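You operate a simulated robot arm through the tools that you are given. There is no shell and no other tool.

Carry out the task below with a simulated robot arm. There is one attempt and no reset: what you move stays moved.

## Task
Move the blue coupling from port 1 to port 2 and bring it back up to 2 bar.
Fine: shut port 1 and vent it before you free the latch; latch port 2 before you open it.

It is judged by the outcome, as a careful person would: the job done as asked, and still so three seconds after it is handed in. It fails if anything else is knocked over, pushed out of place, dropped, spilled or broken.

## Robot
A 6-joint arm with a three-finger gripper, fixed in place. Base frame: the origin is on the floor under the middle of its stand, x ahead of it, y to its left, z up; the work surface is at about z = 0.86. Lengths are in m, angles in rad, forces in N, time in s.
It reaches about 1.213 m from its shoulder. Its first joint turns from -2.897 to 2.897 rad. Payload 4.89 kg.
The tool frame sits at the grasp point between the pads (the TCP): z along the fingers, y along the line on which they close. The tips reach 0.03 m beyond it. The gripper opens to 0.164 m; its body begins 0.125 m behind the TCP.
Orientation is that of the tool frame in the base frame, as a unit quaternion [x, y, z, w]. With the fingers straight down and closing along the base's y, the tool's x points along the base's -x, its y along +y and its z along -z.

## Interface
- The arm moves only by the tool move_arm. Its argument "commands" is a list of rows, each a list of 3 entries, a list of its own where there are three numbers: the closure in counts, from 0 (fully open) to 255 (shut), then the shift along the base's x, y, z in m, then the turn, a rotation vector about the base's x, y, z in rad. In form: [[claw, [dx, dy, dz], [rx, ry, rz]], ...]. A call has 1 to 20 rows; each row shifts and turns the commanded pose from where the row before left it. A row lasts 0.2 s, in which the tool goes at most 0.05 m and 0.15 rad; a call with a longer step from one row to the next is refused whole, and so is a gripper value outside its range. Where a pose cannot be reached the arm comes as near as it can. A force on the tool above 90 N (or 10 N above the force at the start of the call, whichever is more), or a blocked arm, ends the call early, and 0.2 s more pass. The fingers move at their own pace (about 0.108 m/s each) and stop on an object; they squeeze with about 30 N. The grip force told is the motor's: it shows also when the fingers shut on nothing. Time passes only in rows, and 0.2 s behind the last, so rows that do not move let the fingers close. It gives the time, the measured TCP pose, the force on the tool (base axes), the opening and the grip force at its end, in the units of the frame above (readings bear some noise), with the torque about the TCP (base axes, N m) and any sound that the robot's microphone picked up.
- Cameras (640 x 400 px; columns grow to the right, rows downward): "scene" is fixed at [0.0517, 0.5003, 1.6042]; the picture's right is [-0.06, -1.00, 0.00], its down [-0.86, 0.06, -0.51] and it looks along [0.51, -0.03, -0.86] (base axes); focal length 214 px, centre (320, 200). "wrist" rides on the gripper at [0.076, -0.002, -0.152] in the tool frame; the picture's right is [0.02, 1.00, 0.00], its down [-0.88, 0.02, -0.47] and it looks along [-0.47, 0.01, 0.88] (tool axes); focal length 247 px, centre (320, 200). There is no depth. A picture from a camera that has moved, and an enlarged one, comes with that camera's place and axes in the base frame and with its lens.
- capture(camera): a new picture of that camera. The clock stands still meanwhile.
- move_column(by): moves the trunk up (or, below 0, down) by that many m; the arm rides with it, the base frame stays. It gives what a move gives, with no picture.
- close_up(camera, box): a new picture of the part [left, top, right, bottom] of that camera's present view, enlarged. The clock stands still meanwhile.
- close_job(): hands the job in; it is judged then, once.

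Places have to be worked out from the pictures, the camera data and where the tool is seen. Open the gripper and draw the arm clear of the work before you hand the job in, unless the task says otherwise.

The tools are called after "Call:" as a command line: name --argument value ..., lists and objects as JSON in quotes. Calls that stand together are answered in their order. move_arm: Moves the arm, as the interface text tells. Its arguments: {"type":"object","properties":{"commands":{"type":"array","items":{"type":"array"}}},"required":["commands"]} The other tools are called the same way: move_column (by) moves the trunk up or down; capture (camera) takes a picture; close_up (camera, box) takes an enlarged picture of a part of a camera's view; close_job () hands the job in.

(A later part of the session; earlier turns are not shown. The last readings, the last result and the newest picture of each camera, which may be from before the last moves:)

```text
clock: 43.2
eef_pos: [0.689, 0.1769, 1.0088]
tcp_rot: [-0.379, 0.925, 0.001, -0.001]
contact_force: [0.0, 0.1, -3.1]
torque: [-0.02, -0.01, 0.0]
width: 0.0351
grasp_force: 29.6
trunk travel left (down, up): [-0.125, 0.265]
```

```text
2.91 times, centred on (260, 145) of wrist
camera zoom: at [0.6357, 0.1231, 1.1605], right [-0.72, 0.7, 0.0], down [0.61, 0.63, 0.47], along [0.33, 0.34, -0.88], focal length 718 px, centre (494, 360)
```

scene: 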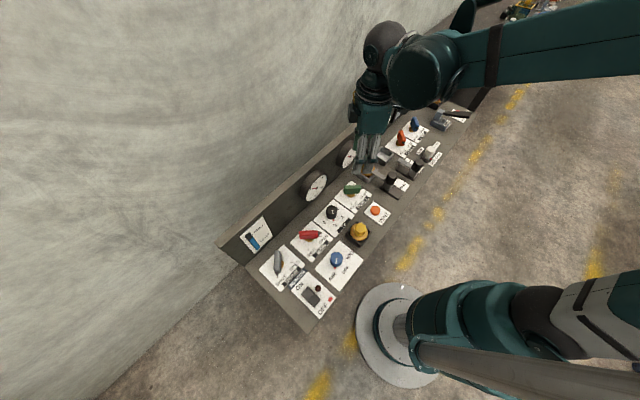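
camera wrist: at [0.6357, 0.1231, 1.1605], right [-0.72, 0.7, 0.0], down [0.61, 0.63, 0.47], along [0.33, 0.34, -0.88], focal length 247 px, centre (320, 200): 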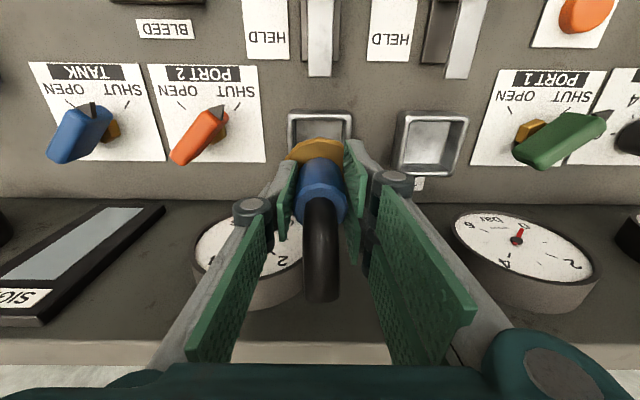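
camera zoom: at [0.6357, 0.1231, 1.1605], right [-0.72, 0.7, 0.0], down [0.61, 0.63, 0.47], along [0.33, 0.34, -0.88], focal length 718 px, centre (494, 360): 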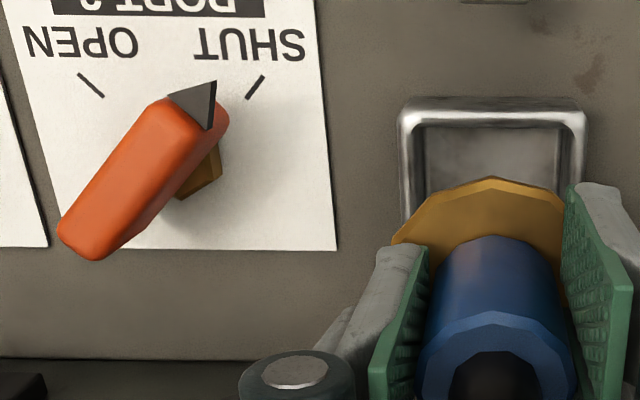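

Socket 2 appears about 5 px higher and 2 px left compared to socket 1's reference; I correct by (-0.6, -1.8) mm and lower in steps.

Call:
move_arm --commands '[[255, [-0.0006, -0.0018, 0], [0, 0, 0]], [255, [0, 0, -0.006], [0, 0, 0]], [255, [0, 0, -0.008], [0, 0, 0]], [255, [0, 0, -0.008], [0, 0, 0]], [255, [0, 0, -0.008], [0, 0, 0]]]'

Call:
close_up --camera "wrist" --box '[210, 80, 430, 230]'

Call:
close_up --camera "scene" --box '[370, 120, 430, 180]'

```text
clock: 44.4
eef_pos: [0.6852, 0.1727, 0.9789]
tcp_rot: [-0.379, 0.926, 0.001, -0.001]
contact_force: [0.1, -0.3, -3.4]
torque: [-0.02, -0.04, 0.01]
width: 0.0348
grasp_force: 29.7
trunk travel left (down, up): [-0.125, 0.265]
```

```text
2.67 times, centred on (320, 155) of wrist
camera zoom: at [0.634, 0.1198, 1.1305], right [-0.72, 0.7, 0.0], down [0.61, 0.63, 0.47], along [0.33, 0.34, -0.88], focal length 659 px, centre (320, 320)
```

zoom: 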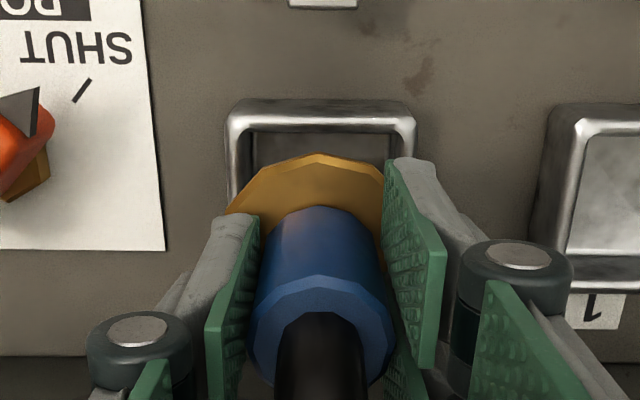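

```text
6.67 times, centred on (400, 150) of scene
camera zoom: at [0.0517, 0.5003, 1.6042], right [-0.06, -1.0, 0.0], down [-0.86, 0.06, -0.51], along [0.51, -0.03, -0.86], focal length 1430 px, centre (-213, 533)
```

zoom: 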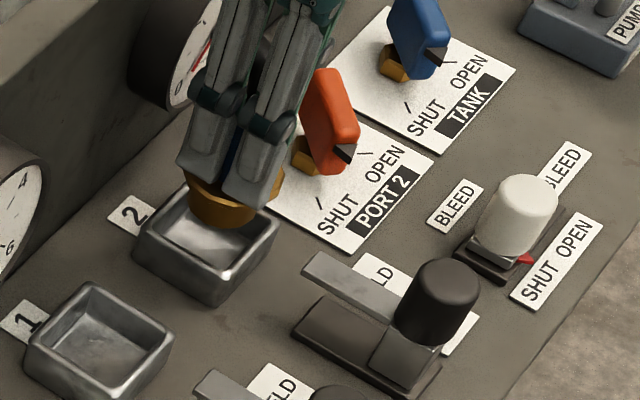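

Alignment looks right (socket centred under the flange). I continue lowering with 5 mm steps.

Call:
move_arm --commands '[[255, [0, 0, -0.005], [0, 0, 0]], [255, [0, 0, -0.005], [0, 0, 0]], [255, [0, 0, -0.005], [0, 0, 0]], [255, [0, 0, -0.005], [0, 0, 0]]]'

Call:
close_up --camera "wrist" --box '[210, 80, 430, 230]'

Call:
close_up --camera "scene" --box '[370, 120, 430, 180]'

```text
clock: 45.4
eef_pos: [0.6861, 0.1726, 0.9587]
tcp_rot: [-0.379, 0.925, -0.001, 0.0]
contact_force: [0.3, -0.2, -3.7]
torque: [0.01, -0.01, 0.04]
width: 0.0348
grasp_force: 29.7
trunk travel left (down, up): [-0.125, 0.265]
```

```text
2.67 times, centred on (320, 155) of wrist
camera zoom: at [0.6342, 0.119, 1.1114], right [-0.72, 0.7, 0.0], down [0.61, 0.63, 0.47], along [0.33, 0.34, -0.88], focal length 659 px, centre (320, 320)
```

zoom: 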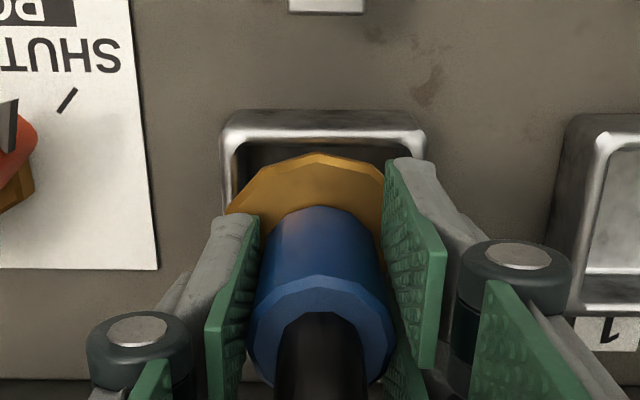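

```text
6.67 times, centred on (400, 150) of scene
camera zoom: at [0.0517, 0.5003, 1.6042], right [-0.06, -1.0, 0.0], down [-0.86, 0.06, -0.51], along [0.51, -0.03, -0.86], focal length 1430 px, centre (-213, 533)
```

zoom: 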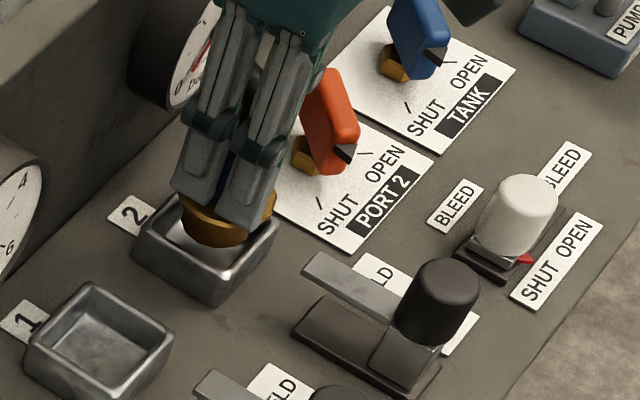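

It is entering cleanly with no contact. I make a 1 mm lateral correction and continue down in 4 mm steps.

Call:
move_arm --commands '[[255, [-0.0007, 0.0007, -0.003], [0, 0, 0]], [255, [0, 0, -0.004], [0, 0, 0]], [255, [0, 0, -0.004], [0, 0, 0]]]'

Call:
close_up --camera "wrist" --box '[210, 80, 430, 230]'

Call:
close_up --camera "scene" --box '[370, 120, 430, 180]'

```text
clock: 46.2
eef_pos: [0.6867, 0.173, 0.949]
tcp_rot: [-0.379, 0.925, 0.001, 0.0]
contact_force: [-0.2, 1.1, -3.5]
torque: [0.0, 0.03, -0.05]
width: 0.035
grasp_force: 29.7
trunk travel left (down, up): [-0.125, 0.265]
```

```text
2.67 times, centred on (320, 155) of wrist
camera zoom: at [0.634, 0.1199, 1.0997], right [-0.72, 0.7, 0.0], down [0.61, 0.63, 0.47], along [0.33, 0.34, -0.88], focal length 659 px, centre (320, 320)
```

zoom: 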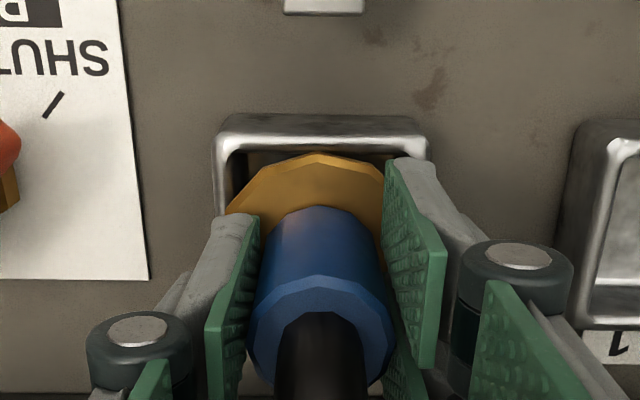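

```text
6.67 times, centred on (400, 150) of scene
camera zoom: at [0.0517, 0.5003, 1.6042], right [-0.06, -1.0, 0.0], down [-0.86, 0.06, -0.51], along [0.51, -0.03, -0.86], focal length 1430 px, centre (-213, 533)
```

zoom: 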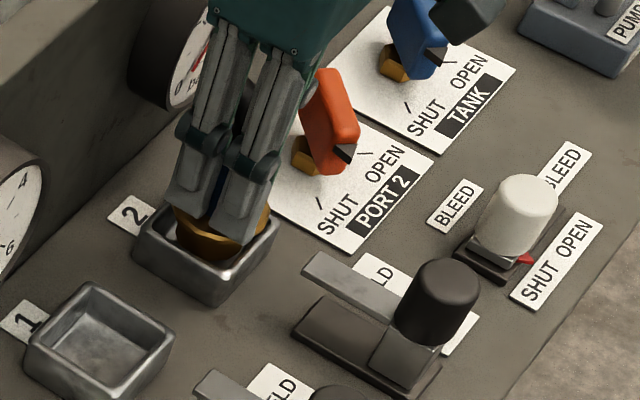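

Still free. I lower the last stretch with 3 mm steps, watching for the seat.

Call:
move_arm --commands '[[255, [0, 0, -0.003], [0, 0, 0]], [255, [0, 0, -0.003], [0, 0, 0]], [255, [0, 0, -0.003], [0, 0, 0]]]'

Call:
close_up --camera "scene" --box '[370, 120, 430, 180]'

```text
clock: 47.0
eef_pos: [0.6853, 0.1738, 0.9397]
tcp_rot: [-0.38, 0.925, 0.0, 0.0]
contact_force: [1.6, 0.0, -4.3]
torque: [0.02, -0.03, -0.01]
width: 0.035
grasp_force: 29.8
trunk travel left (down, up): [-0.125, 0.265]
```

```text
6.67 times, centred on (400, 150) of scene
camera zoom: at [0.0517, 0.5003, 1.6042], right [-0.06, -1.0, 0.0], down [-0.86, 0.06, -0.51], along [0.51, -0.03, -0.86], focal length 1430 px, centre (-213, 533)
```

zoom: 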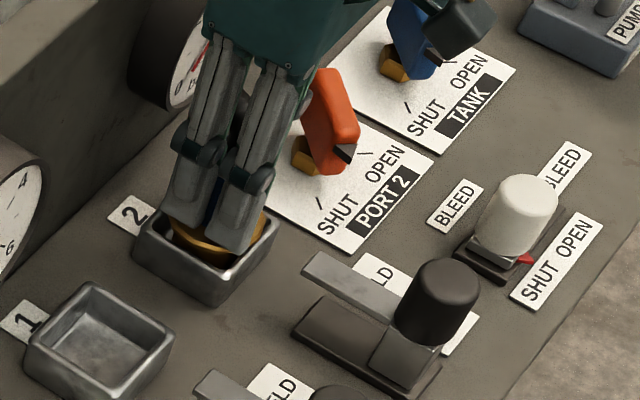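

Nearly seated (seat expected at TCP z ≈ 0.936). I go down in 1.5 mm steps.

Call:
move_arm --commands '[[255, [0, 0, -0.0015], [0, 0, 0]], [255, [0, 0, -0.0015], [0, 0, 0]]]'

```text
clock: 47.6
eef_pos: [0.686, 0.1743, 0.9353]
tcp_rot: [-0.38, 0.925, -0.001, -0.001]
contact_force: [-0.9, -0.1, -3.9]
torque: [-0.04, 0.0, -0.01]
width: 0.035
grasp_force: 29.7
trunk travel left (down, up): [-0.125, 0.265]
```

The weight is still on the gripper, so it isn't resting yet. I continue in 1 mm steps.

Call:
move_arm --commands '[[255, [0, 0, -0.001], [0, 0, 0]], [255, [0, 0, -0.001], [0, 0, 0]]]'

```text
clock: 48.2
eef_pos: [0.6859, 0.1744, 0.9333]
tcp_rot: [-0.38, 0.925, 0.0, 0.0]
contact_force: [-1.8, 6.9, 22.4]
torque: [0.29, -0.04, -0.01]
width: 0.0352
grasp_force: 29.8
trunk travel left (down, up): [-0.125, 0.265]
```

Contact: +22 N upward. I check whether it is seated in the socket like it was in port 1.

Call:
close_up --camera "wrist" --box '[250, 100, 400, 310]'

Call:
close_up --camera "scene" --box '[375, 130, 415, 170]'

```text
1.90 times, centred on (325, 205) of wrist
camera zoom: at [0.6336, 0.1202, 1.086], right [-0.72, 0.7, 0.0], down [0.61, 0.63, 0.47], along [0.33, 0.34, -0.88], focal length 470 px, centre (310, 190)
```

zoom: 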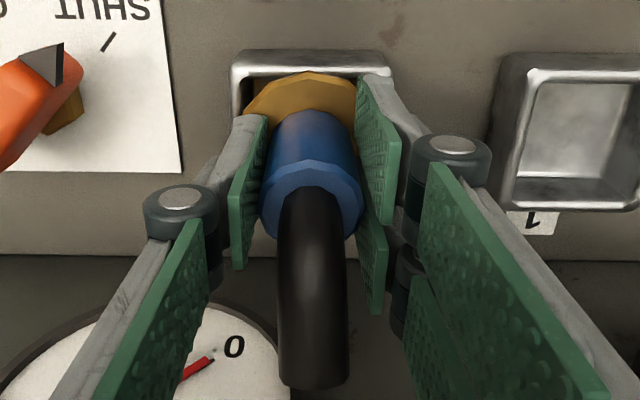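

```text
10.00 times, centred on (395, 150) of scene
camera zoom: at [0.0517, 0.5003, 1.6042], right [-0.06, -1.0, 0.0], down [-0.86, 0.06, -0.51], along [0.51, -0.03, -0.86], focal length 2145 px, centre (-430, 700)
```

zoom: 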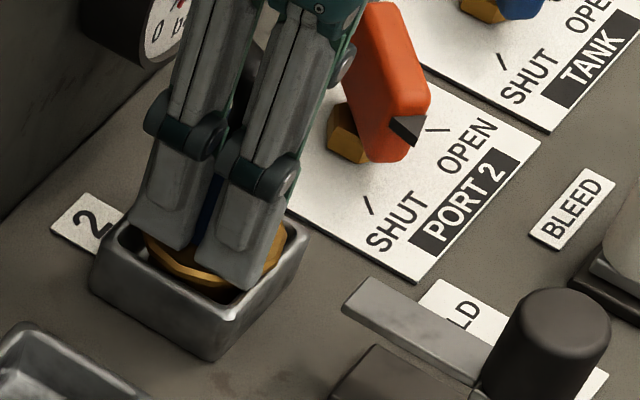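

The view matches the seated view in port 1. I relax 1 mm, open the fingers, and lift straight off.

Call:
move_arm --commands '[[255, [0, 0, 0.001], [0, 0, 0]], [220, [0, 0, 0], [0, 0, 0]], [170, [0, 0, 0], [0, 0, 0]], [125, [0, 0, 0], [0, 0, 0]], [125, [0, 0, 0], [0, 0, 0]]]'

Call:
capture --camera "wrist"

```text
clock: 49.4
eef_pos: [0.6865, 0.1744, 0.9346]
tcp_rot: [-0.38, 0.925, 0.0, 0.0]
contact_force: [-0.2, 0.2, -0.6]
torque: [-0.04, 0.02, 0.0]
width: 0.0836
grasp_force: 0.1
trunk travel left (down, up): [-0.125, 0.265]
```

```text
taken
camera wrist: at [0.6344, 0.1199, 1.0861], right [-0.72, 0.7, 0.0], down [0.61, 0.63, 0.47], along [0.33, 0.34, -0.88], focal length 247 px, centre (320, 200)
```

wrist: 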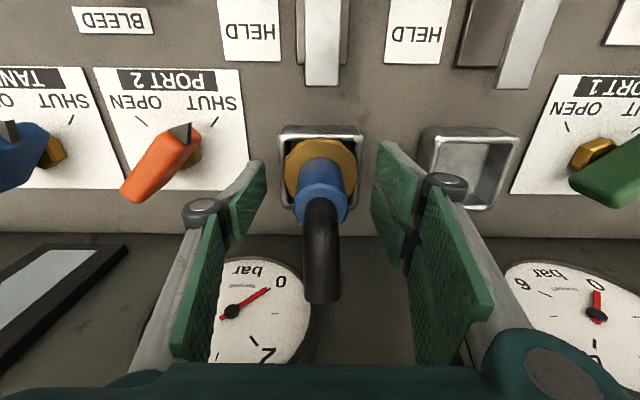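

The coupling stands upright in port 2. I rise and move toward latch 2's knob, expected at about (0.5876, 0.0737) from the same spacing.

Call:
move_arm --commands '[[125, [0, 0, 0.03], [0, 0, 0]], [125, [0, 0, 0.04], [0, 0, 0]], [125, [0, 0, 0.045], [0, 0, 0]], [125, [0, 0, 0.045], [0, 0, 0]], [125, [-0.0247, -0.0252, 0], [0, 0, 0]], [125, [-0.0247, -0.0252, 0], [0, 0, 0]], [125, [-0.0247, -0.0252, 0], [0, 0, 0]], [125, [-0.0247, -0.0252, 0], [0, 0, 0]], [125, [0, 0, 0], [0, 0, 0]]]'

Call:
capture --camera "wrist"

Call:
close_up --camera "scene" --box '[340, 100, 440, 190]'

```text
clock: 51.4
eef_pos: [0.5882, 0.0727, 1.0959]
tcp_rot: [-0.379, 0.925, 0.0, 0.0]
contact_force: [-0.1, -0.2, 0.9]
torque: [-0.04, -0.02, 0.04]
width: 0.0837
grasp_force: 0.1
trunk travel left (down, up): [-0.125, 0.265]
```

```text
taken
camera wrist: at [0.5357, 0.0188, 1.2474], right [-0.72, 0.7, 0.0], down [0.61, 0.63, 0.47], along [0.33, 0.34, -0.88], focal length 247 px, centre (320, 200)
```

wrist: 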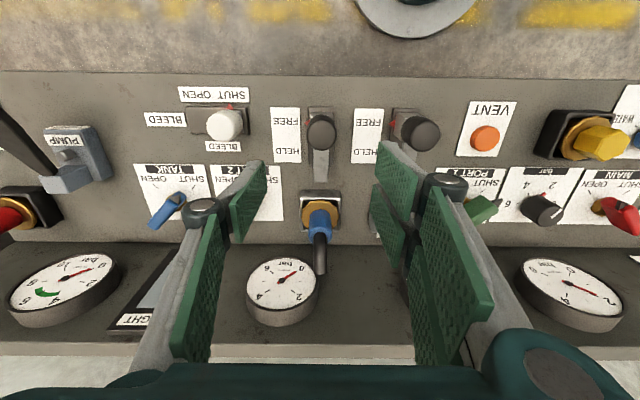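

```text
4.44 times, centred on (390, 145) of scene
camera zoom: at [0.0517, 0.5003, 1.6042], right [-0.06, -1.0, 0.0], down [-0.86, 0.06, -0.51], along [0.51, -0.03, -0.86], focal length 953 px, centre (9, 444)
```

zoom: 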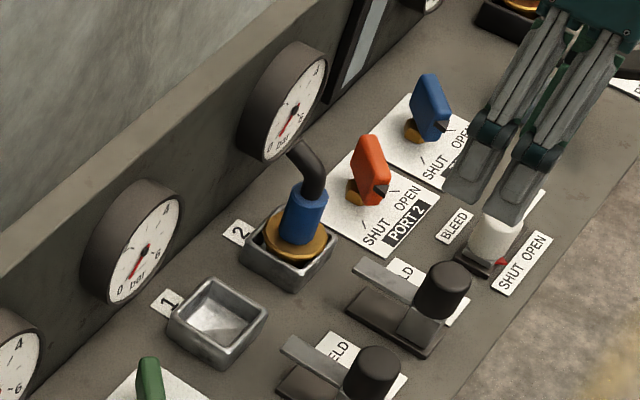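

Knob 2 is right under the gripper. I narrow the opening a bit (BLEED knob is next door) and descend partway.

Call:
move_arm --commands '[[145, [0, 0, -0.04], [0, 0, 0]], [145, [0, 0, -0.045], [0, 0, 0]], [145, [0, 0, -0.045], [0, 0, 0]]]'

Call:
capture --camera "wrist"

```text
clock: 52.2
eef_pos: [0.5866, 0.0712, 0.9661]
tcp_rot: [-0.378, 0.926, 0.0, 0.0]
contact_force: [-0.4, 0.3, -0.1]
torque: [0.06, -0.2, -0.04]
width: 0.0705
grasp_force: 0.2
trunk travel left (down, up): [-0.125, 0.265]
```

```text
taken
camera wrist: at [0.5335, 0.0189, 1.1185], right [-0.72, 0.7, 0.0], down [0.61, 0.63, 0.47], along [0.33, 0.34, -0.88], focal length 247 px, centre (320, 200)
```

wrist: 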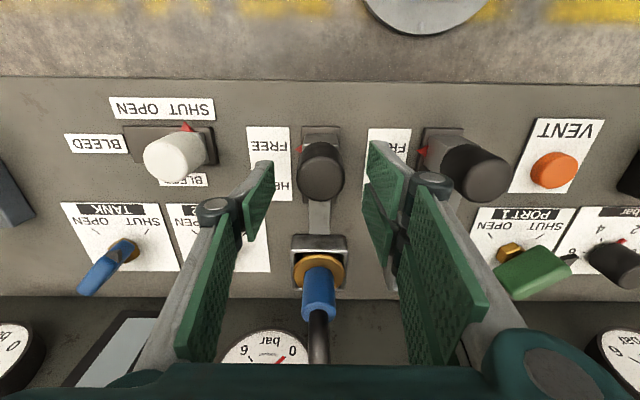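

Centred. I descend to grip height and close on knob 2.

Call:
move_arm --commands '[[145, [0, 0, -0.02], [0, 0, 0]], [145, [0, 0, -0.018], [0, 0, 0]], [200, [0, 0, 0], [0, 0, 0]], [255, [0, 0, 0], [0, 0, 0]], [255, [0, 0, 0], [0, 0, 0]]]'

Call:
capture --camera "wrist"

```text
clock: 53.4
eef_pos: [0.5871, 0.0755, 0.9259]
tcp_rot: [-0.379, 0.925, 0.001, 0.0]
contact_force: [-18.0, 23.1, -10.2]
torque: [0.63, 0.21, -0.13]
width: 0.0364
grasp_force: 45.2
trunk travel left (down, up): [-0.125, 0.265]
```

```text
taken
camera wrist: at [0.5355, 0.0209, 1.0783], right [-0.72, 0.7, 0.0], down [0.61, 0.63, 0.47], along [0.33, 0.34, -0.88], focal length 247 px, centre (320, 200)
```

wrist: 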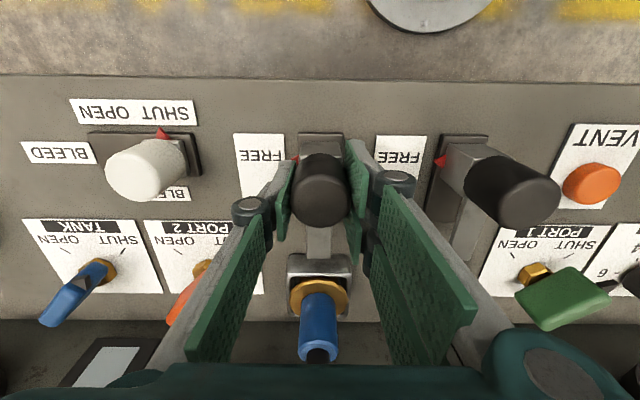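

Gripped. I take out the side load (1 mm) and slide the latch toward the port (HELD), first 2 cm.

Call:
move_arm --commands '[[255, [-0.0009, 0.0008, 0], [0, 0, 0]], [255, [0.0035, 0.0036, 0], [0, 0, 0]], [255, [0.0035, 0.0036, 0], [0, 0, 0]], [255, [0.0035, 0.0036, 0], [0, 0, 0]], [255, [0.0035, 0.0036, 0], [0, 0, 0]]]'

Call:
capture --camera "wrist"

```text
clock: 54.6
eef_pos: [0.6017, 0.0896, 0.9262]
tcp_rot: [-0.379, 0.926, 0.0, 0.001]
contact_force: [10.4, -10.6, 3.4]
torque: [-0.59, 0.06, -0.13]
width: 0.0366
grasp_force: 45.0
trunk travel left (down, up): [-0.125, 0.265]
```

```text
taken
camera wrist: at [0.5488, 0.035, 1.0783], right [-0.72, 0.7, 0.0], down [0.61, 0.63, 0.47], along [0.33, 0.34, -0.88], focal length 247 px, centre (320, 200)
```

wrist: 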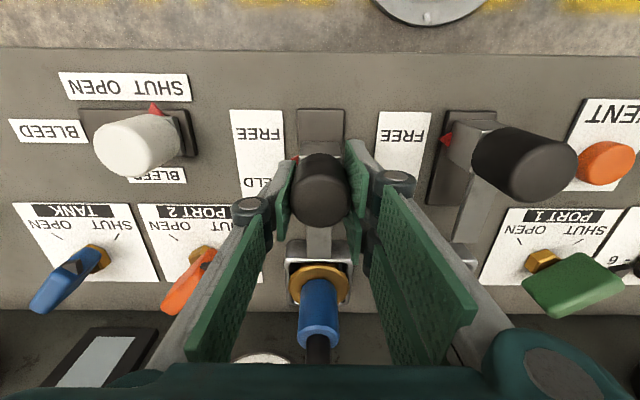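

It slides well. Another 2 cm toward HELD.

Call:
move_arm --commands '[[255, [0.004, 0.0032, 0], [0, 0, 0]], [255, [0.0035, 0.0036, 0], [0, 0, 0]], [255, [0.0035, 0.0036, 0], [0, 0, 0]], [255, [0.0035, 0.0036, 0], [0, 0, 0]]]'

Call:
capture --camera "wrist"

```text
clock: 55.6
eef_pos: [0.6141, 0.1024, 0.926]
tcp_rot: [-0.379, 0.925, 0.0, 0.0]
contact_force: [18.9, -15.4, 1.9]
torque: [-0.35, -0.34, 0.19]
width: 0.0365
grasp_force: 45.4
trunk travel left (down, up): [-0.125, 0.265]
```

```text
taken
camera wrist: at [0.563, 0.0489, 1.0783], right [-0.72, 0.7, 0.0], down [0.61, 0.63, 0.47], along [0.33, 0.34, -0.88], focal length 247 px, centre (320, 200)
```

wrist: 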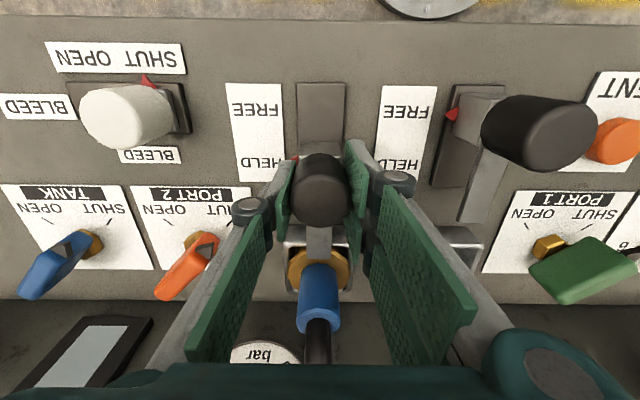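

About 4 cm so far. I correct 1 mm sideways and go on in small steps until the HELD stop is felt.

Call:
move_arm --commands '[[255, [0.0028, 0.0014, 0], [0, 0, 0]], [255, [0.0021, 0.0021, 0], [0, 0, 0]]]'

Call:
close_up --camera "wrist" --box '[200, 70, 440, 360]'

```text
clock: 56.2
eef_pos: [0.6191, 0.1056, 0.9265]
tcp_rot: [-0.38, 0.925, 0.001, -0.001]
contact_force: [-2.9, 2.9, -16.7]
torque: [0.59, -0.2, 0.0]
width: 0.0366
grasp_force: 45.2
trunk travel left (down, up): [-0.125, 0.265]
```

```text
1.38 times, centred on (320, 215) of wrist
camera zoom: at [0.5671, 0.0524, 1.0783], right [-0.72, 0.7, 0.0], down [0.61, 0.63, 0.47], along [0.33, 0.34, -0.88], focal length 341 px, centre (320, 179)
```

zoom: 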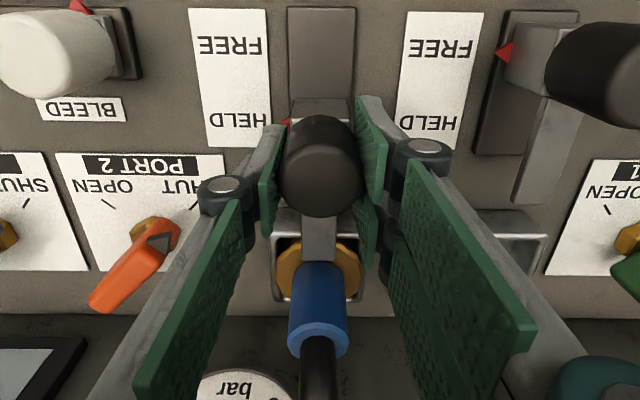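

The bar is over the flange and the red pointer is near HELD. A few mm more to the stop.

Call:
move_arm --commands '[[255, [0.0014, 0.0014, 0], [0, 0, 0]], [255, [0.0014, 0.0014, 0], [0, 0, 0]]]'

```text
clock: 56.8
eef_pos: [0.6205, 0.1067, 0.9259]
tcp_rot: [-0.378, 0.926, -0.001, 0.0]
contact_force: [-31.2, -10.5, -17.2]
torque: [-0.24, 0.51, 0.0]
width: 0.0369
grasp_force: 45.1
trunk travel left (down, up): [-0.125, 0.265]
```

A -n force of about 29 N: the HELD stop is reached. I back off slightly, open, and rise to verify.

Call:
move_arm --commands '[[255, [-0.001, -0.001, 0], [0, 0, 0]], [200, [0, 0, 0], [0, 0, 0]], [145, [0, 0, 0], [0, 0, 0]], [145, [0, 0, 0], [0, 0, 0]], [145, [0, 0, 0.03], [0, 0, 0]], [145, [0, 0, 0.045], [0, 0, 0]], [145, [0, 0, 0.045], [0, 0, 0]], [145, [0, 0, 0.045], [0, 0, 0]]]'

Call:
capture --camera "wrist"

Call:
close_up --camera "scene" --box '[340, 100, 440, 190]'

```text
clock: 58.6
eef_pos: [0.6211, 0.1073, 1.0906]
tcp_rot: [-0.378, 0.926, 0.0, 0.0]
contact_force: [0.8, -0.8, 0.3]
torque: [-0.05, 0.18, 0.02]
width: 0.0706
grasp_force: 0.1
trunk travel left (down, up): [-0.125, 0.265]
```

```text
taken
camera wrist: at [0.5688, 0.0543, 1.2426], right [-0.72, 0.7, 0.0], down [0.61, 0.63, 0.47], along [0.33, 0.34, -0.88], focal length 247 px, centre (320, 200)
```

wrist: 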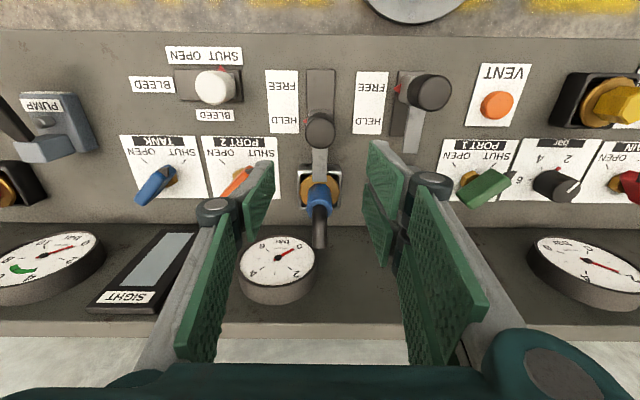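

```text
4.44 times, centred on (390, 145) of scene
camera zoom: at [0.0517, 0.5003, 1.6042], right [-0.06, -1.0, 0.0], down [-0.86, 0.06, -0.51], along [0.51, -0.03, -0.86], focal length 953 px, centre (9, 444)
```

zoom: 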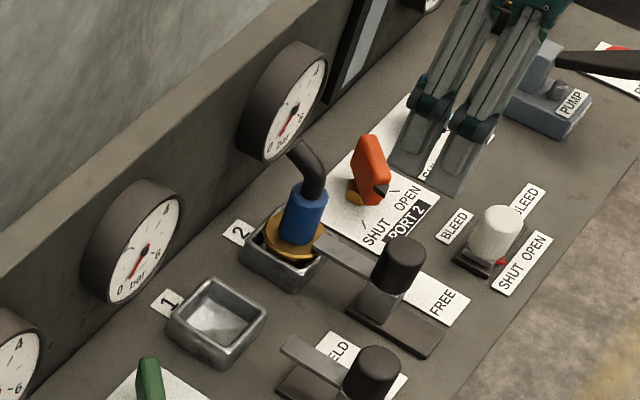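

Latch 2 is in HELD with its bar over the flange, as port 1 was. Now the PORT 2 valve: its axis is at about (0.764, 0.088), handle along x (SHUT). I turn the gripper back to closing along y and go above it.

Call:
move_arm --commands '[[170, [0.0238, -0.0032, 0.002], [0, 0, -0.1295]], [170, [0.0238, -0.0032, 0.002], [0, 0, -0.1295]], [170, [0.0238, -0.0032, 0.002], [0, 0, -0.1295]], [170, [0.0238, -0.0032, 0.002], [0, 0, -0.1295]], [170, [0.0238, -0.0032, 0.002], [0, 0, -0.1295]], [170, [0.0238, -0.0032, 0.002], [0, 0, -0.1295]], [170, [0, 0, 0], [0, 0, 0]]]'

Call:
capture --camera "wrist"

Call:
close_up --camera "wrist" --box '[230, 30, 430, 190]'

```text
clock: 60.2
eef_pos: [0.7645, 0.088, 1.1016]
tcp_rot: [0.0, 1.0, 0.0, 0.0]
contact_force: [1.1, 0.1, -0.4]
torque: [-0.01, 0.05, 0.01]
width: 0.0547
grasp_force: 0.0
trunk travel left (down, up): [-0.125, 0.265]
```

```text
taken
camera wrist: at [0.6887, 0.088, 1.2534], right [-0.02, 1.0, 0.0], down [0.88, 0.02, 0.47], along [0.47, 0.01, -0.88], focal length 247 px, centre (320, 200)
```

wrist: 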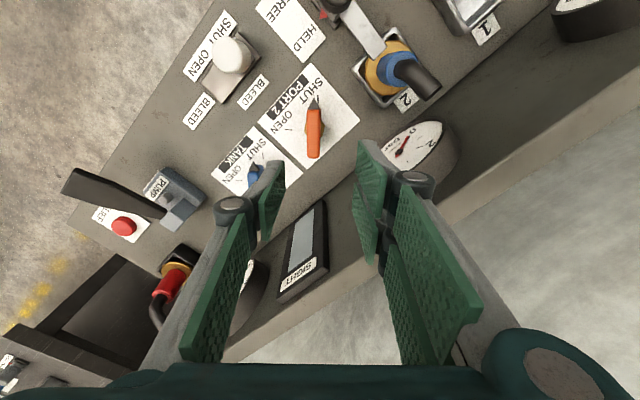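

```text
2.50 times, centred on (330, 110) of wrist
camera zoom: at [0.6887, 0.088, 1.2534], right [-0.02, 1.0, 0.0], down [0.88, 0.02, 0.47], along [0.47, 0.01, -0.88], focal length 617 px, centre (295, 425)
```

zoom: 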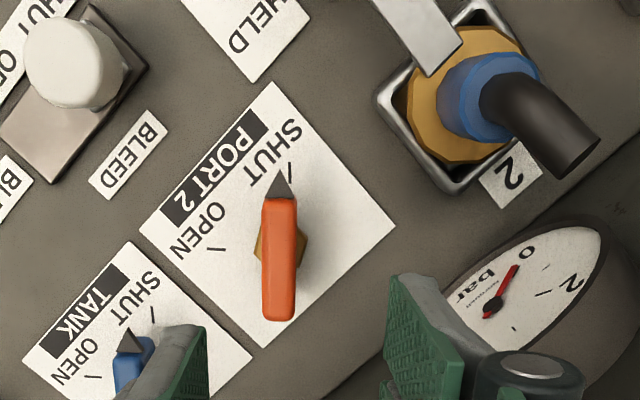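

The handle points at SHUT, centre about 9 mm toward -y from the tool. I correct and descend partway.

Call:
move_arm --commands '[[170, [0, -0.009, -0.03], [0, 0, 0]], [170, [0, 0, -0.04], [0, 0, 0]], [170, [0, 0, -0.04], [0, 0, 0]], [170, [0, 0, -0.04], [0, 0, 0]]]'

Call:
capture --camera "wrist"

Call:
close_up --camera "scene" --box '[360, 80, 460, 180]'

```text
clock: 61.2
eef_pos: [0.7638, 0.0781, 0.9523]
tcp_rot: [0.0, 1.0, 0.0, 0.0]
contact_force: [-0.9, 0.1, 0.3]
torque: [-0.01, -0.17, 0.0]
width: 0.0546
grasp_force: 0.0
trunk travel left (down, up): [-0.125, 0.265]
```

```text
taken
camera wrist: at [0.6885, 0.0771, 1.104], right [-0.02, 1.0, 0.0], down [0.88, 0.02, 0.47], along [0.47, 0.01, -0.88], focal length 247 px, centre (320, 200)
```

wrist: 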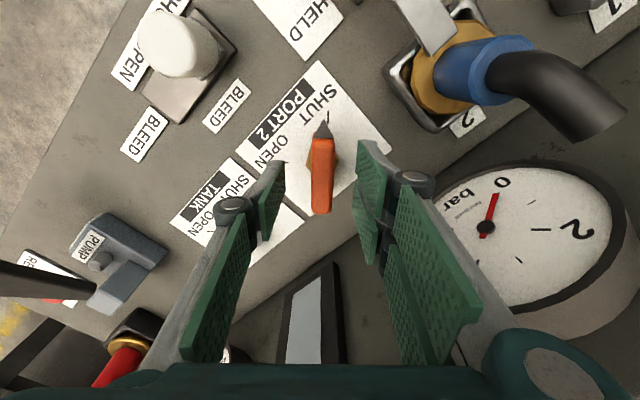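

```text
4.00 times, centred on (410, 130) of scene
camera zoom: at [0.0517, 0.5003, 1.6042], right [-0.06, -1.0, 0.0], down [-0.86, 0.06, -0.51], along [0.51, -0.03, -0.86], focal length 858 px, centre (-40, 480)
```

zoom: 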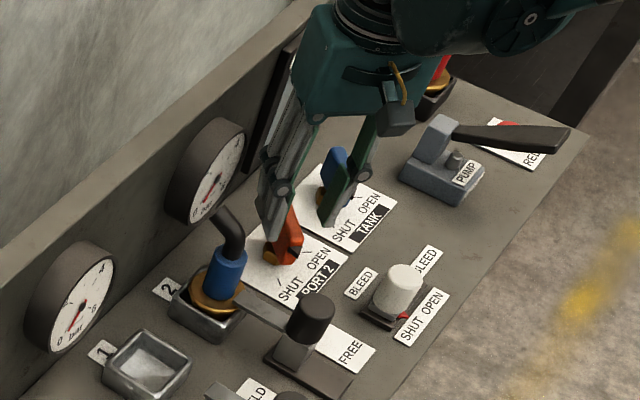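

Centred between the pads with clearance to the TANK handle. I go down the last 4 cm.

Call:
move_arm --commands '[[170, [0, 0, -0.014], [0, 0, 0]], [170, [0, 0, -0.014], [0, 0, 0]], [170, [0, 0, -0.013], [0, 0, 0]]]'

Call:
capture --camera "wrist"

```text
clock: 62.0
eef_pos: [0.765, 0.0771, 0.9128]
tcp_rot: [0.0, 1.0, 0.0, 0.0]
contact_force: [0.1, -0.5, 1.0]
torque: [0.03, -0.07, 0.07]
width: 0.0547
grasp_force: 0.1
trunk travel left (down, up): [-0.125, 0.265]
```

```text
taken
camera wrist: at [0.6892, 0.0772, 1.0648], right [-0.02, 1.0, 0.0], down [0.88, 0.02, 0.47], along [0.47, 0.01, -0.88], focal length 247 px, centre (320, 200)
```

wrist: 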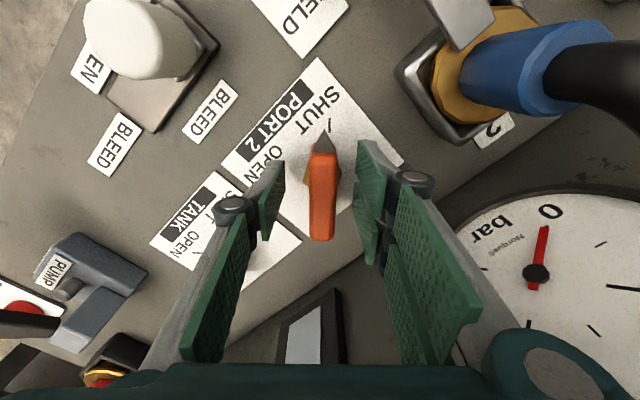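

Well placed. I close on the handle.

Call:
move_arm --commands '[[220, [0, 0, 0], [0, 0, 0]], [255, [0, 0, 0], [0, 0, 0]], [255, [0, 0, 0], [0, 0, 0]]]'

```text
clock: 62.8
eef_pos: [0.765, 0.0796, 0.9132]
tcp_rot: [-0.001, 1.0, -0.001, -0.001]
contact_force: [-0.7, 28.5, -5.4]
torque: [0.87, -0.08, 0.12]
width: 0.0191
grasp_force: 45.0
trunk travel left (down, up): [-0.125, 0.265]
```

Gripped; +28 N in y, so I shift +1.3 mm and start turning counter-clockwise toward OPEN. The latch is HELD, so opening is in order.

Call:
move_arm --commands '[[255, [0, 0.0013, 0], [0, 0, 0]], [255, [0, 0, 0], [0, 0, 0.06]], [255, [0, 0, 0], [0, 0, 0.12]], [255, [0, 0, 0], [0, 0, 0.12]], [255, [0, 0, 0], [0, 0, 0.12]]]'

Call:
capture --camera "wrist"

```text
clock: 64.0
eef_pos: [0.7646, 0.0781, 0.9124]
tcp_rot: [-0.208, 0.978, -0.001, 0.0]
contact_force: [11.8, -33.3, 8.3]
torque: [-1.37, 0.29, -0.17]
width: 0.0187
grasp_force: 45.3
trunk travel left (down, up): [-0.125, 0.265]
```

```text
taken
camera wrist: at [0.6969, 0.0468, 1.0645], right [-0.43, 0.9, 0.0], down [0.8, 0.38, 0.47], along [0.43, 0.2, -0.88], focal length 247 px, centre (320, 200)
```

wrist: 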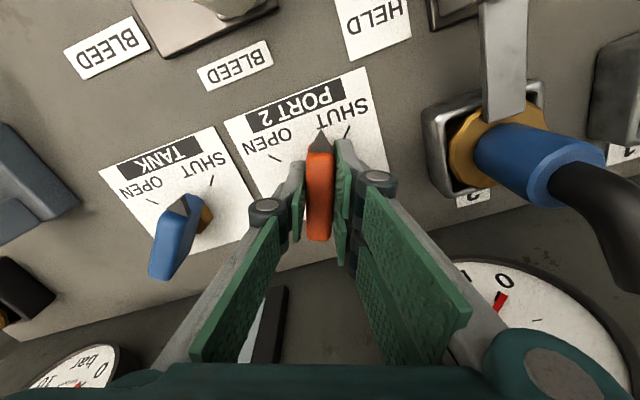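

It turns. I correct 1.5 mm in -y and continue.

Call:
move_arm --commands '[[255, [0.0005, -0.0014, 0], [0, 0, 0]], [255, [0, 0, 0], [0, 0, 0.12]], [255, [0, 0, 0], [0, 0, 0.12]], [255, [0, 0, 0], [0, 0, 0.12]]]'

```text
clock: 65.0
eef_pos: [0.7657, 0.0761, 0.9125]
tcp_rot: [-0.381, 0.925, -0.002, -0.001]
contact_force: [38.9, -56.2, 22.4]
torque: [-1.72, -1.01, -0.3]
width: 0.0189
grasp_force: 44.7
trunk travel left (down, up): [-0.125, 0.265]
```

The load grows toward (+x,-y): the axis lies a bit further that way. I relieve by (2, -3) mm and re-read before turning on.

Call:
move_arm --commands '[[255, [0.001, -0.0015, 0], [0, 0, 0]], [255, [0.001, -0.0015, 0], [0, 0, 0]]]'

Call:
capture --camera "wrist"

```text
clock: 65.6
eef_pos: [0.7661, 0.0763, 0.913]
tcp_rot: [-0.381, 0.924, 0.001, 0.0]
contact_force: [23.8, -33.8, 27.2]
torque: [-1.3, -0.37, -0.19]
width: 0.0187
grasp_force: 45.2
trunk travel left (down, up): [-0.125, 0.265]
```

```text
taken
camera wrist: at [0.7141, 0.0227, 1.0644], right [-0.72, 0.69, 0.0], down [0.61, 0.63, 0.47], along [0.33, 0.34, -0.88], focal length 247 px, centre (320, 200)
```

wrist: 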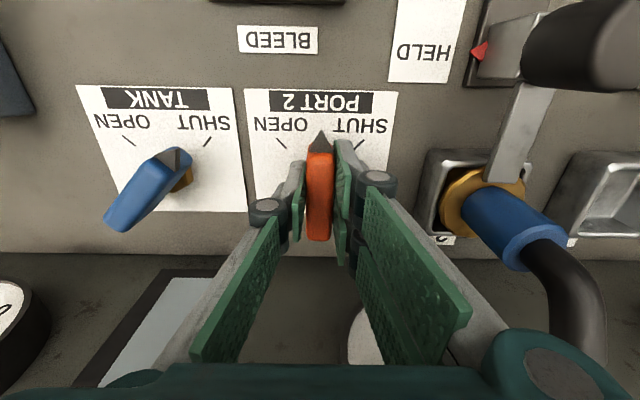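

Load is falling. A bit more correction, then I continue turning.

Call:
move_arm --commands '[[255, [0.0012, -0.0018, 0.0005], [0, 0, 0]], [255, [0, 0, 0.0005], [0, 0, 0.1]], [255, [0, 0, 0], [0, 0, 0.12]], [255, [0, 0, 0], [0, 0, 0.12]]]'

```text
clock: 66.6
eef_pos: [0.7672, 0.076, 0.913]
tcp_rot: [-0.533, 0.846, 0.001, 0.0]
contact_force: [-12.6, -3.0, -30.9]
torque: [-0.08, 0.32, 0.03]
width: 0.0188
grasp_force: 45.3
trunk travel left (down, up): [-0.125, 0.265]
```

Lateral load is small now. About 0.45 rad remain; I lower half a mm and go on.

Call:
move_arm --commands '[[255, [-0.0005, 0, -0.0008], [0, 0, 0.12]], [255, [0, 0, 0], [0, 0, 0.12]], [255, [0, 0, 0], [0, 0, 0.1]]]'

Call:
capture --camera "wrist"

```text
clock: 67.4
eef_pos: [0.7681, 0.075, 0.9136]
tcp_rot: [-0.668, 0.744, -0.001, 0.0]
contact_force: [13.1, 5.9, 11.0]
torque: [-0.18, -0.27, -0.07]
width: 0.0186
grasp_force: 45.1
trunk travel left (down, up): [-0.125, 0.265]
```

```text
taken
camera wrist: at [0.7629, 0.0003, 1.0646], right [-1.0, 0.09, 0.0], down [0.07, 0.88, 0.47], along [0.04, 0.47, -0.88], focal length 247 px, centre (320, 200)
```

wrist: 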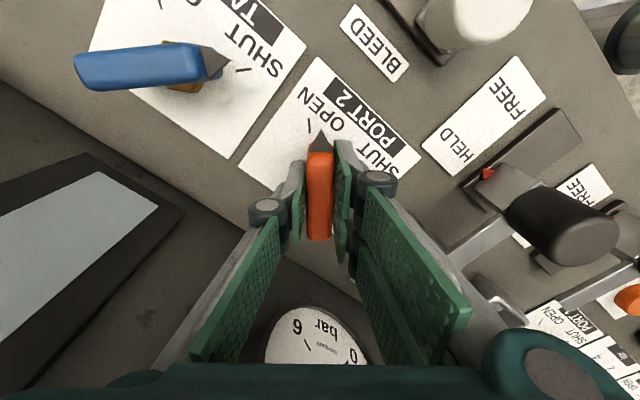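

Close to the OPEN tick; about 0.1 rad remains. I finish to the stop.

Call:
move_arm --commands '[[255, [0.0005, 0, 0], [0, 0, 0.07]], [255, [0, 0, 0], [0, 0, 0.06]]]'

Call:
close_up --camera "wrist" --box '[250, 60, 400, 200]'

Call:
capture --camera "scene"

```text
clock: 68.0
eef_pos: [0.7693, 0.0754, 0.9123]
tcp_rot: [0.715, -0.7, 0.001, -0.001]
contact_force: [24.2, 15.4, 15.3]
torque: [0.61, -0.72, -1.25]
width: 0.019
grasp_force: 45.0
trunk travel left (down, up): [-0.125, 0.265]
```

```text
2.86 times, centred on (325, 130) of wrist
camera zoom: at [0.7733, 0.0, 1.0646], right [-1.0, -0.04, 0.0], down [-0.04, 0.88, 0.47], along [-0.02, 0.47, -0.88], focal length 706 px, centre (306, 400)
```

zoom: 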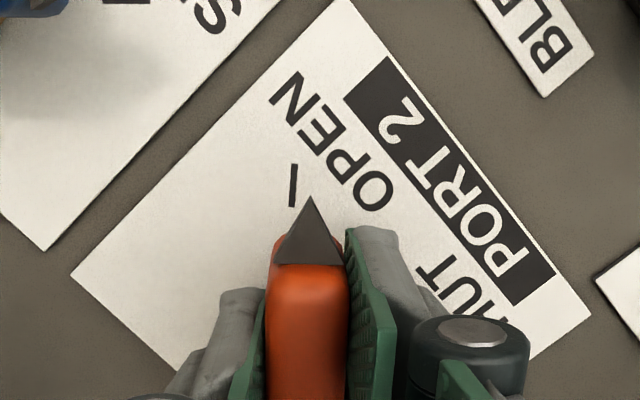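

```text
taken
```

scene: 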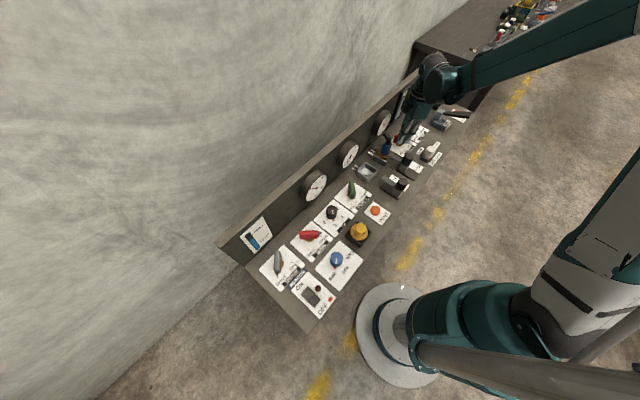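

A torque of -1.25 N·m shows the stop is reached. I check the gauges.

Call:
close_up --camera "scene" --box '[365, 100, 405, 140]'

Call:
close_up --camera "scene" --box '[300, 130, 370, 210]'

```text
10.00 times, centred on (385, 120) of scene
camera zoom: at [0.0517, 0.5003, 1.6042], right [-0.06, -1.0, 0.0], down [-0.86, 0.06, -0.51], along [0.51, -0.03, -0.86], focal length 2145 px, centre (-330, 1000)
```

zoom: 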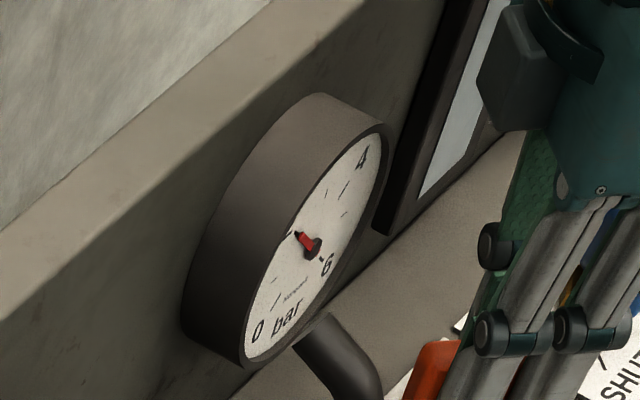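

```text
5.00 times, centred on (335, 170) of scene
camera zoom: at [0.0517, 0.5003, 1.6042], right [-0.06, -1.0, 0.0], down [-0.86, 0.06, -0.51], along [0.51, -0.03, -0.86], focal length 1072 px, centre (245, 350)
```

zoom: 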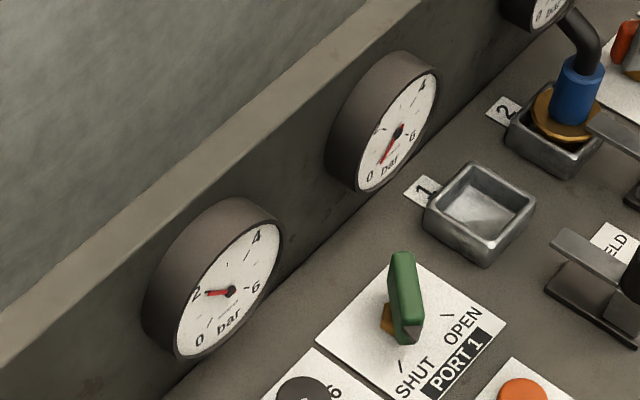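

Port 2's gauge has risen to around 2. I relax the twist, open the fingers and rise to view the gauge clearly.

Call:
move_arm --commands '[[255, [-0.0005, 0, 0], [0, 0, -0.04]], [210, [0, 0, 0], [0, 0, 0]], [170, [0, 0, 0], [0, 0, 0]], [170, [0, 0, 0], [0, 0, 0]], [170, [0, 0, 0.03], [0, 0, 0]], [170, [0, 0, 0.04], [0, 0, 0]], [170, [0, 0, 0.045], [0, 0, 0]], [170, [0, 0, 0.045], [0, 0, 0]]]'

Call:
capture --camera "wrist"

Call:
close_up --camera "scene" --box '[365, 100, 405, 140]'

Call:
close_up --camera "scene" --box '[360, 80, 460, 180]'

```text
clock: 69.8
eef_pos: [0.7686, 0.0725, 1.0726]
tcp_rot: [-0.7, 0.714, 0.0, 0.0]
contact_force: [1.6, 0.3, -0.2]
torque: [0.0, 0.16, 0.0]
width: 0.0546
grasp_force: 0.1
trunk travel left (down, up): [-0.125, 0.265]
```

```text
taken
camera wrist: at [0.7694, -0.0017, 1.2242], right [-1.0, 0.0, 0.0], down [0.0, 0.88, 0.47], along [0.0, 0.47, -0.88], focal length 247 px, centre (320, 200)
```

wrist: 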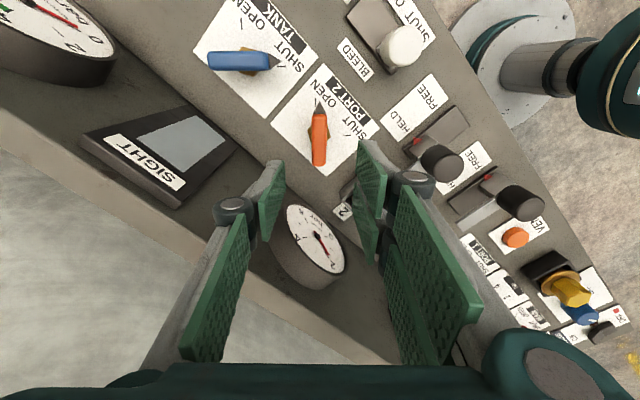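

```text
10.00 times, centred on (385, 120) of scene
camera zoom: at [0.0517, 0.5003, 1.6042], right [-0.06, -1.0, 0.0], down [-0.86, 0.06, -0.51], along [0.51, -0.03, -0.86], focal length 2145 px, centre (-330, 1000)
```

zoom: 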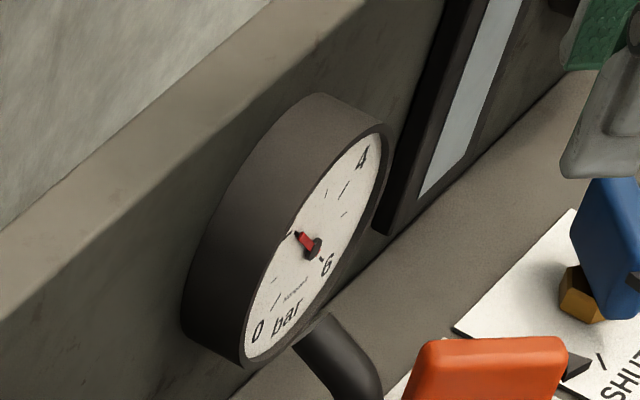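

```text
4.00 times, centred on (410, 130) of scene
camera zoom: at [0.0517, 0.5003, 1.6042], right [-0.06, -1.0, 0.0], down [-0.86, 0.06, -0.51], along [0.51, -0.03, -0.86], focal length 858 px, centre (-40, 480)
```

zoom: 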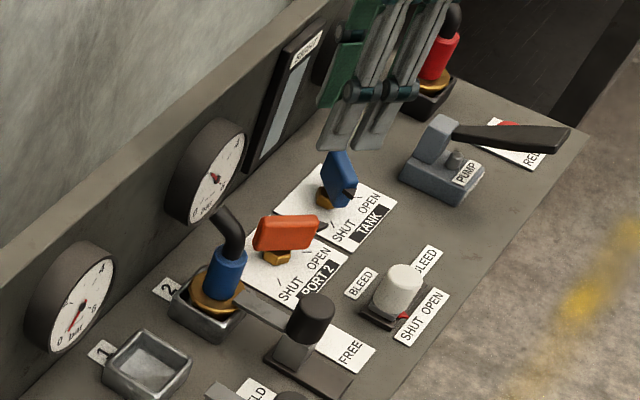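

The handle points to OPEN. I zoom on port 2's gauge from the wrist camera to read it.

Call:
close_up --camera "wrist" --box '[260, 190, 360, 300]'

Call:
close_up --camera "scene" --box '[300, 160, 340, 210]'

```text
3.64 times, centred on (310, 245) of wrist
camera zoom: at [0.7694, -0.0017, 1.2242], right [-1.0, 0.0, 0.0], down [0.0, 0.88, 0.47], along [0.0, 0.47, -0.88], focal length 898 px, centre (356, 36)
```

zoom: 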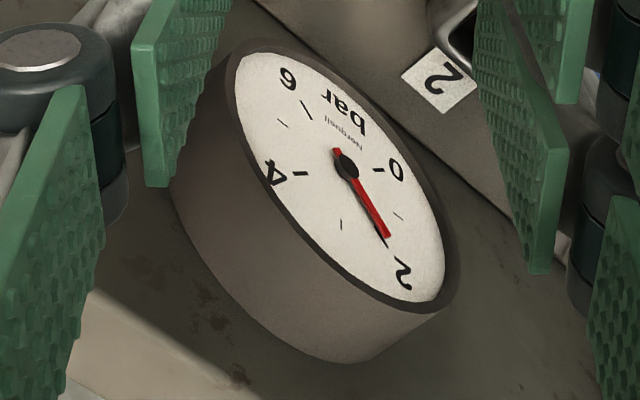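

```text
8.00 times, centred on (320, 185) of scene
camera zoom: at [0.0517, 0.5003, 1.6042], right [-0.06, -1.0, 0.0], down [-0.86, 0.06, -0.51], along [0.51, -0.03, -0.86], focal length 1716 px, centre (320, 320)
```

zoom: 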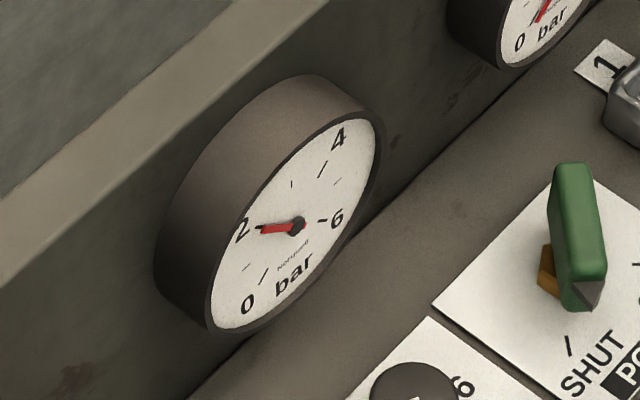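

The needle lies on the 2 mark. I draw the arm back and up, opened wide, to a spot in front of the panel for a more frontal view of all gauges and to see whether the reading holds.

Call:
move_arm --commands '[[170, [0, 0, 0.045], [0, 0, 0]], [120, [0, 0, 0.035], [0, 0, 0]], [60, [-0.0364, -0.0104, 0], [0, 0, -0.129]], [0, [-0.0364, -0.0104, 0], [0, 0, -0.129]], [0, [-0.0364, -0.0104, 0], [0, 0, -0.129]], [0, [-0.0364, -0.0104, 0], [0, 0, -0.129]], [0, [-0.0364, -0.0104, 0], [0, 0, -0.129]], [0, [-0.0364, -0.0104, 0], [0, 0, -0.129]], [0, [0, 0, 0], [0, 0, 0]]]'

Call:
capture --camera "wrist"

Call:
capture --camera "scene"

```text
clock: 71.8
eef_pos: [0.549, 0.0111, 1.1502]
tcp_rot: [-0.379, 0.925, 0.0, 0.0]
contact_force: [-1.1, -0.6, -0.6]
torque: [-0.02, -0.04, 0.01]
width: 0.1641
grasp_force: 0.0
trunk travel left (down, up): [-0.125, 0.265]
```

```text
taken
camera wrist: at [0.4965, -0.0424, 1.3033], right [-0.72, 0.7, 0.0], down [0.62, 0.63, 0.47], along [0.33, 0.34, -0.88], focal length 247 px, centre (320, 200)
```

wrist: 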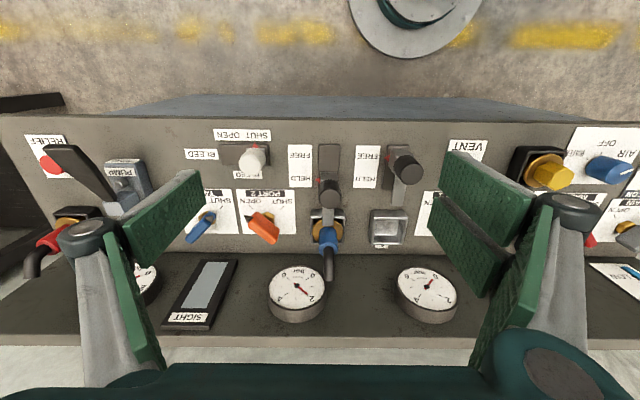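

```text
taken
```

scene: 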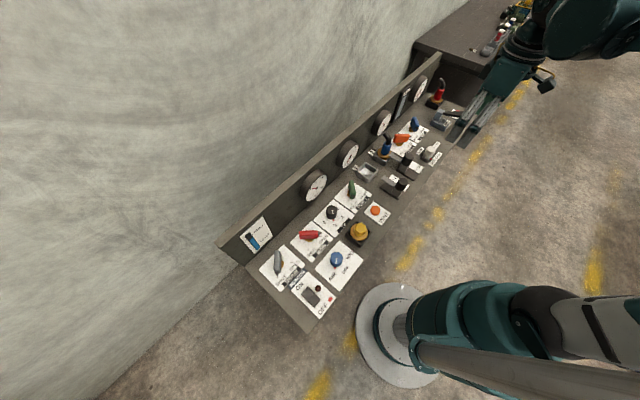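

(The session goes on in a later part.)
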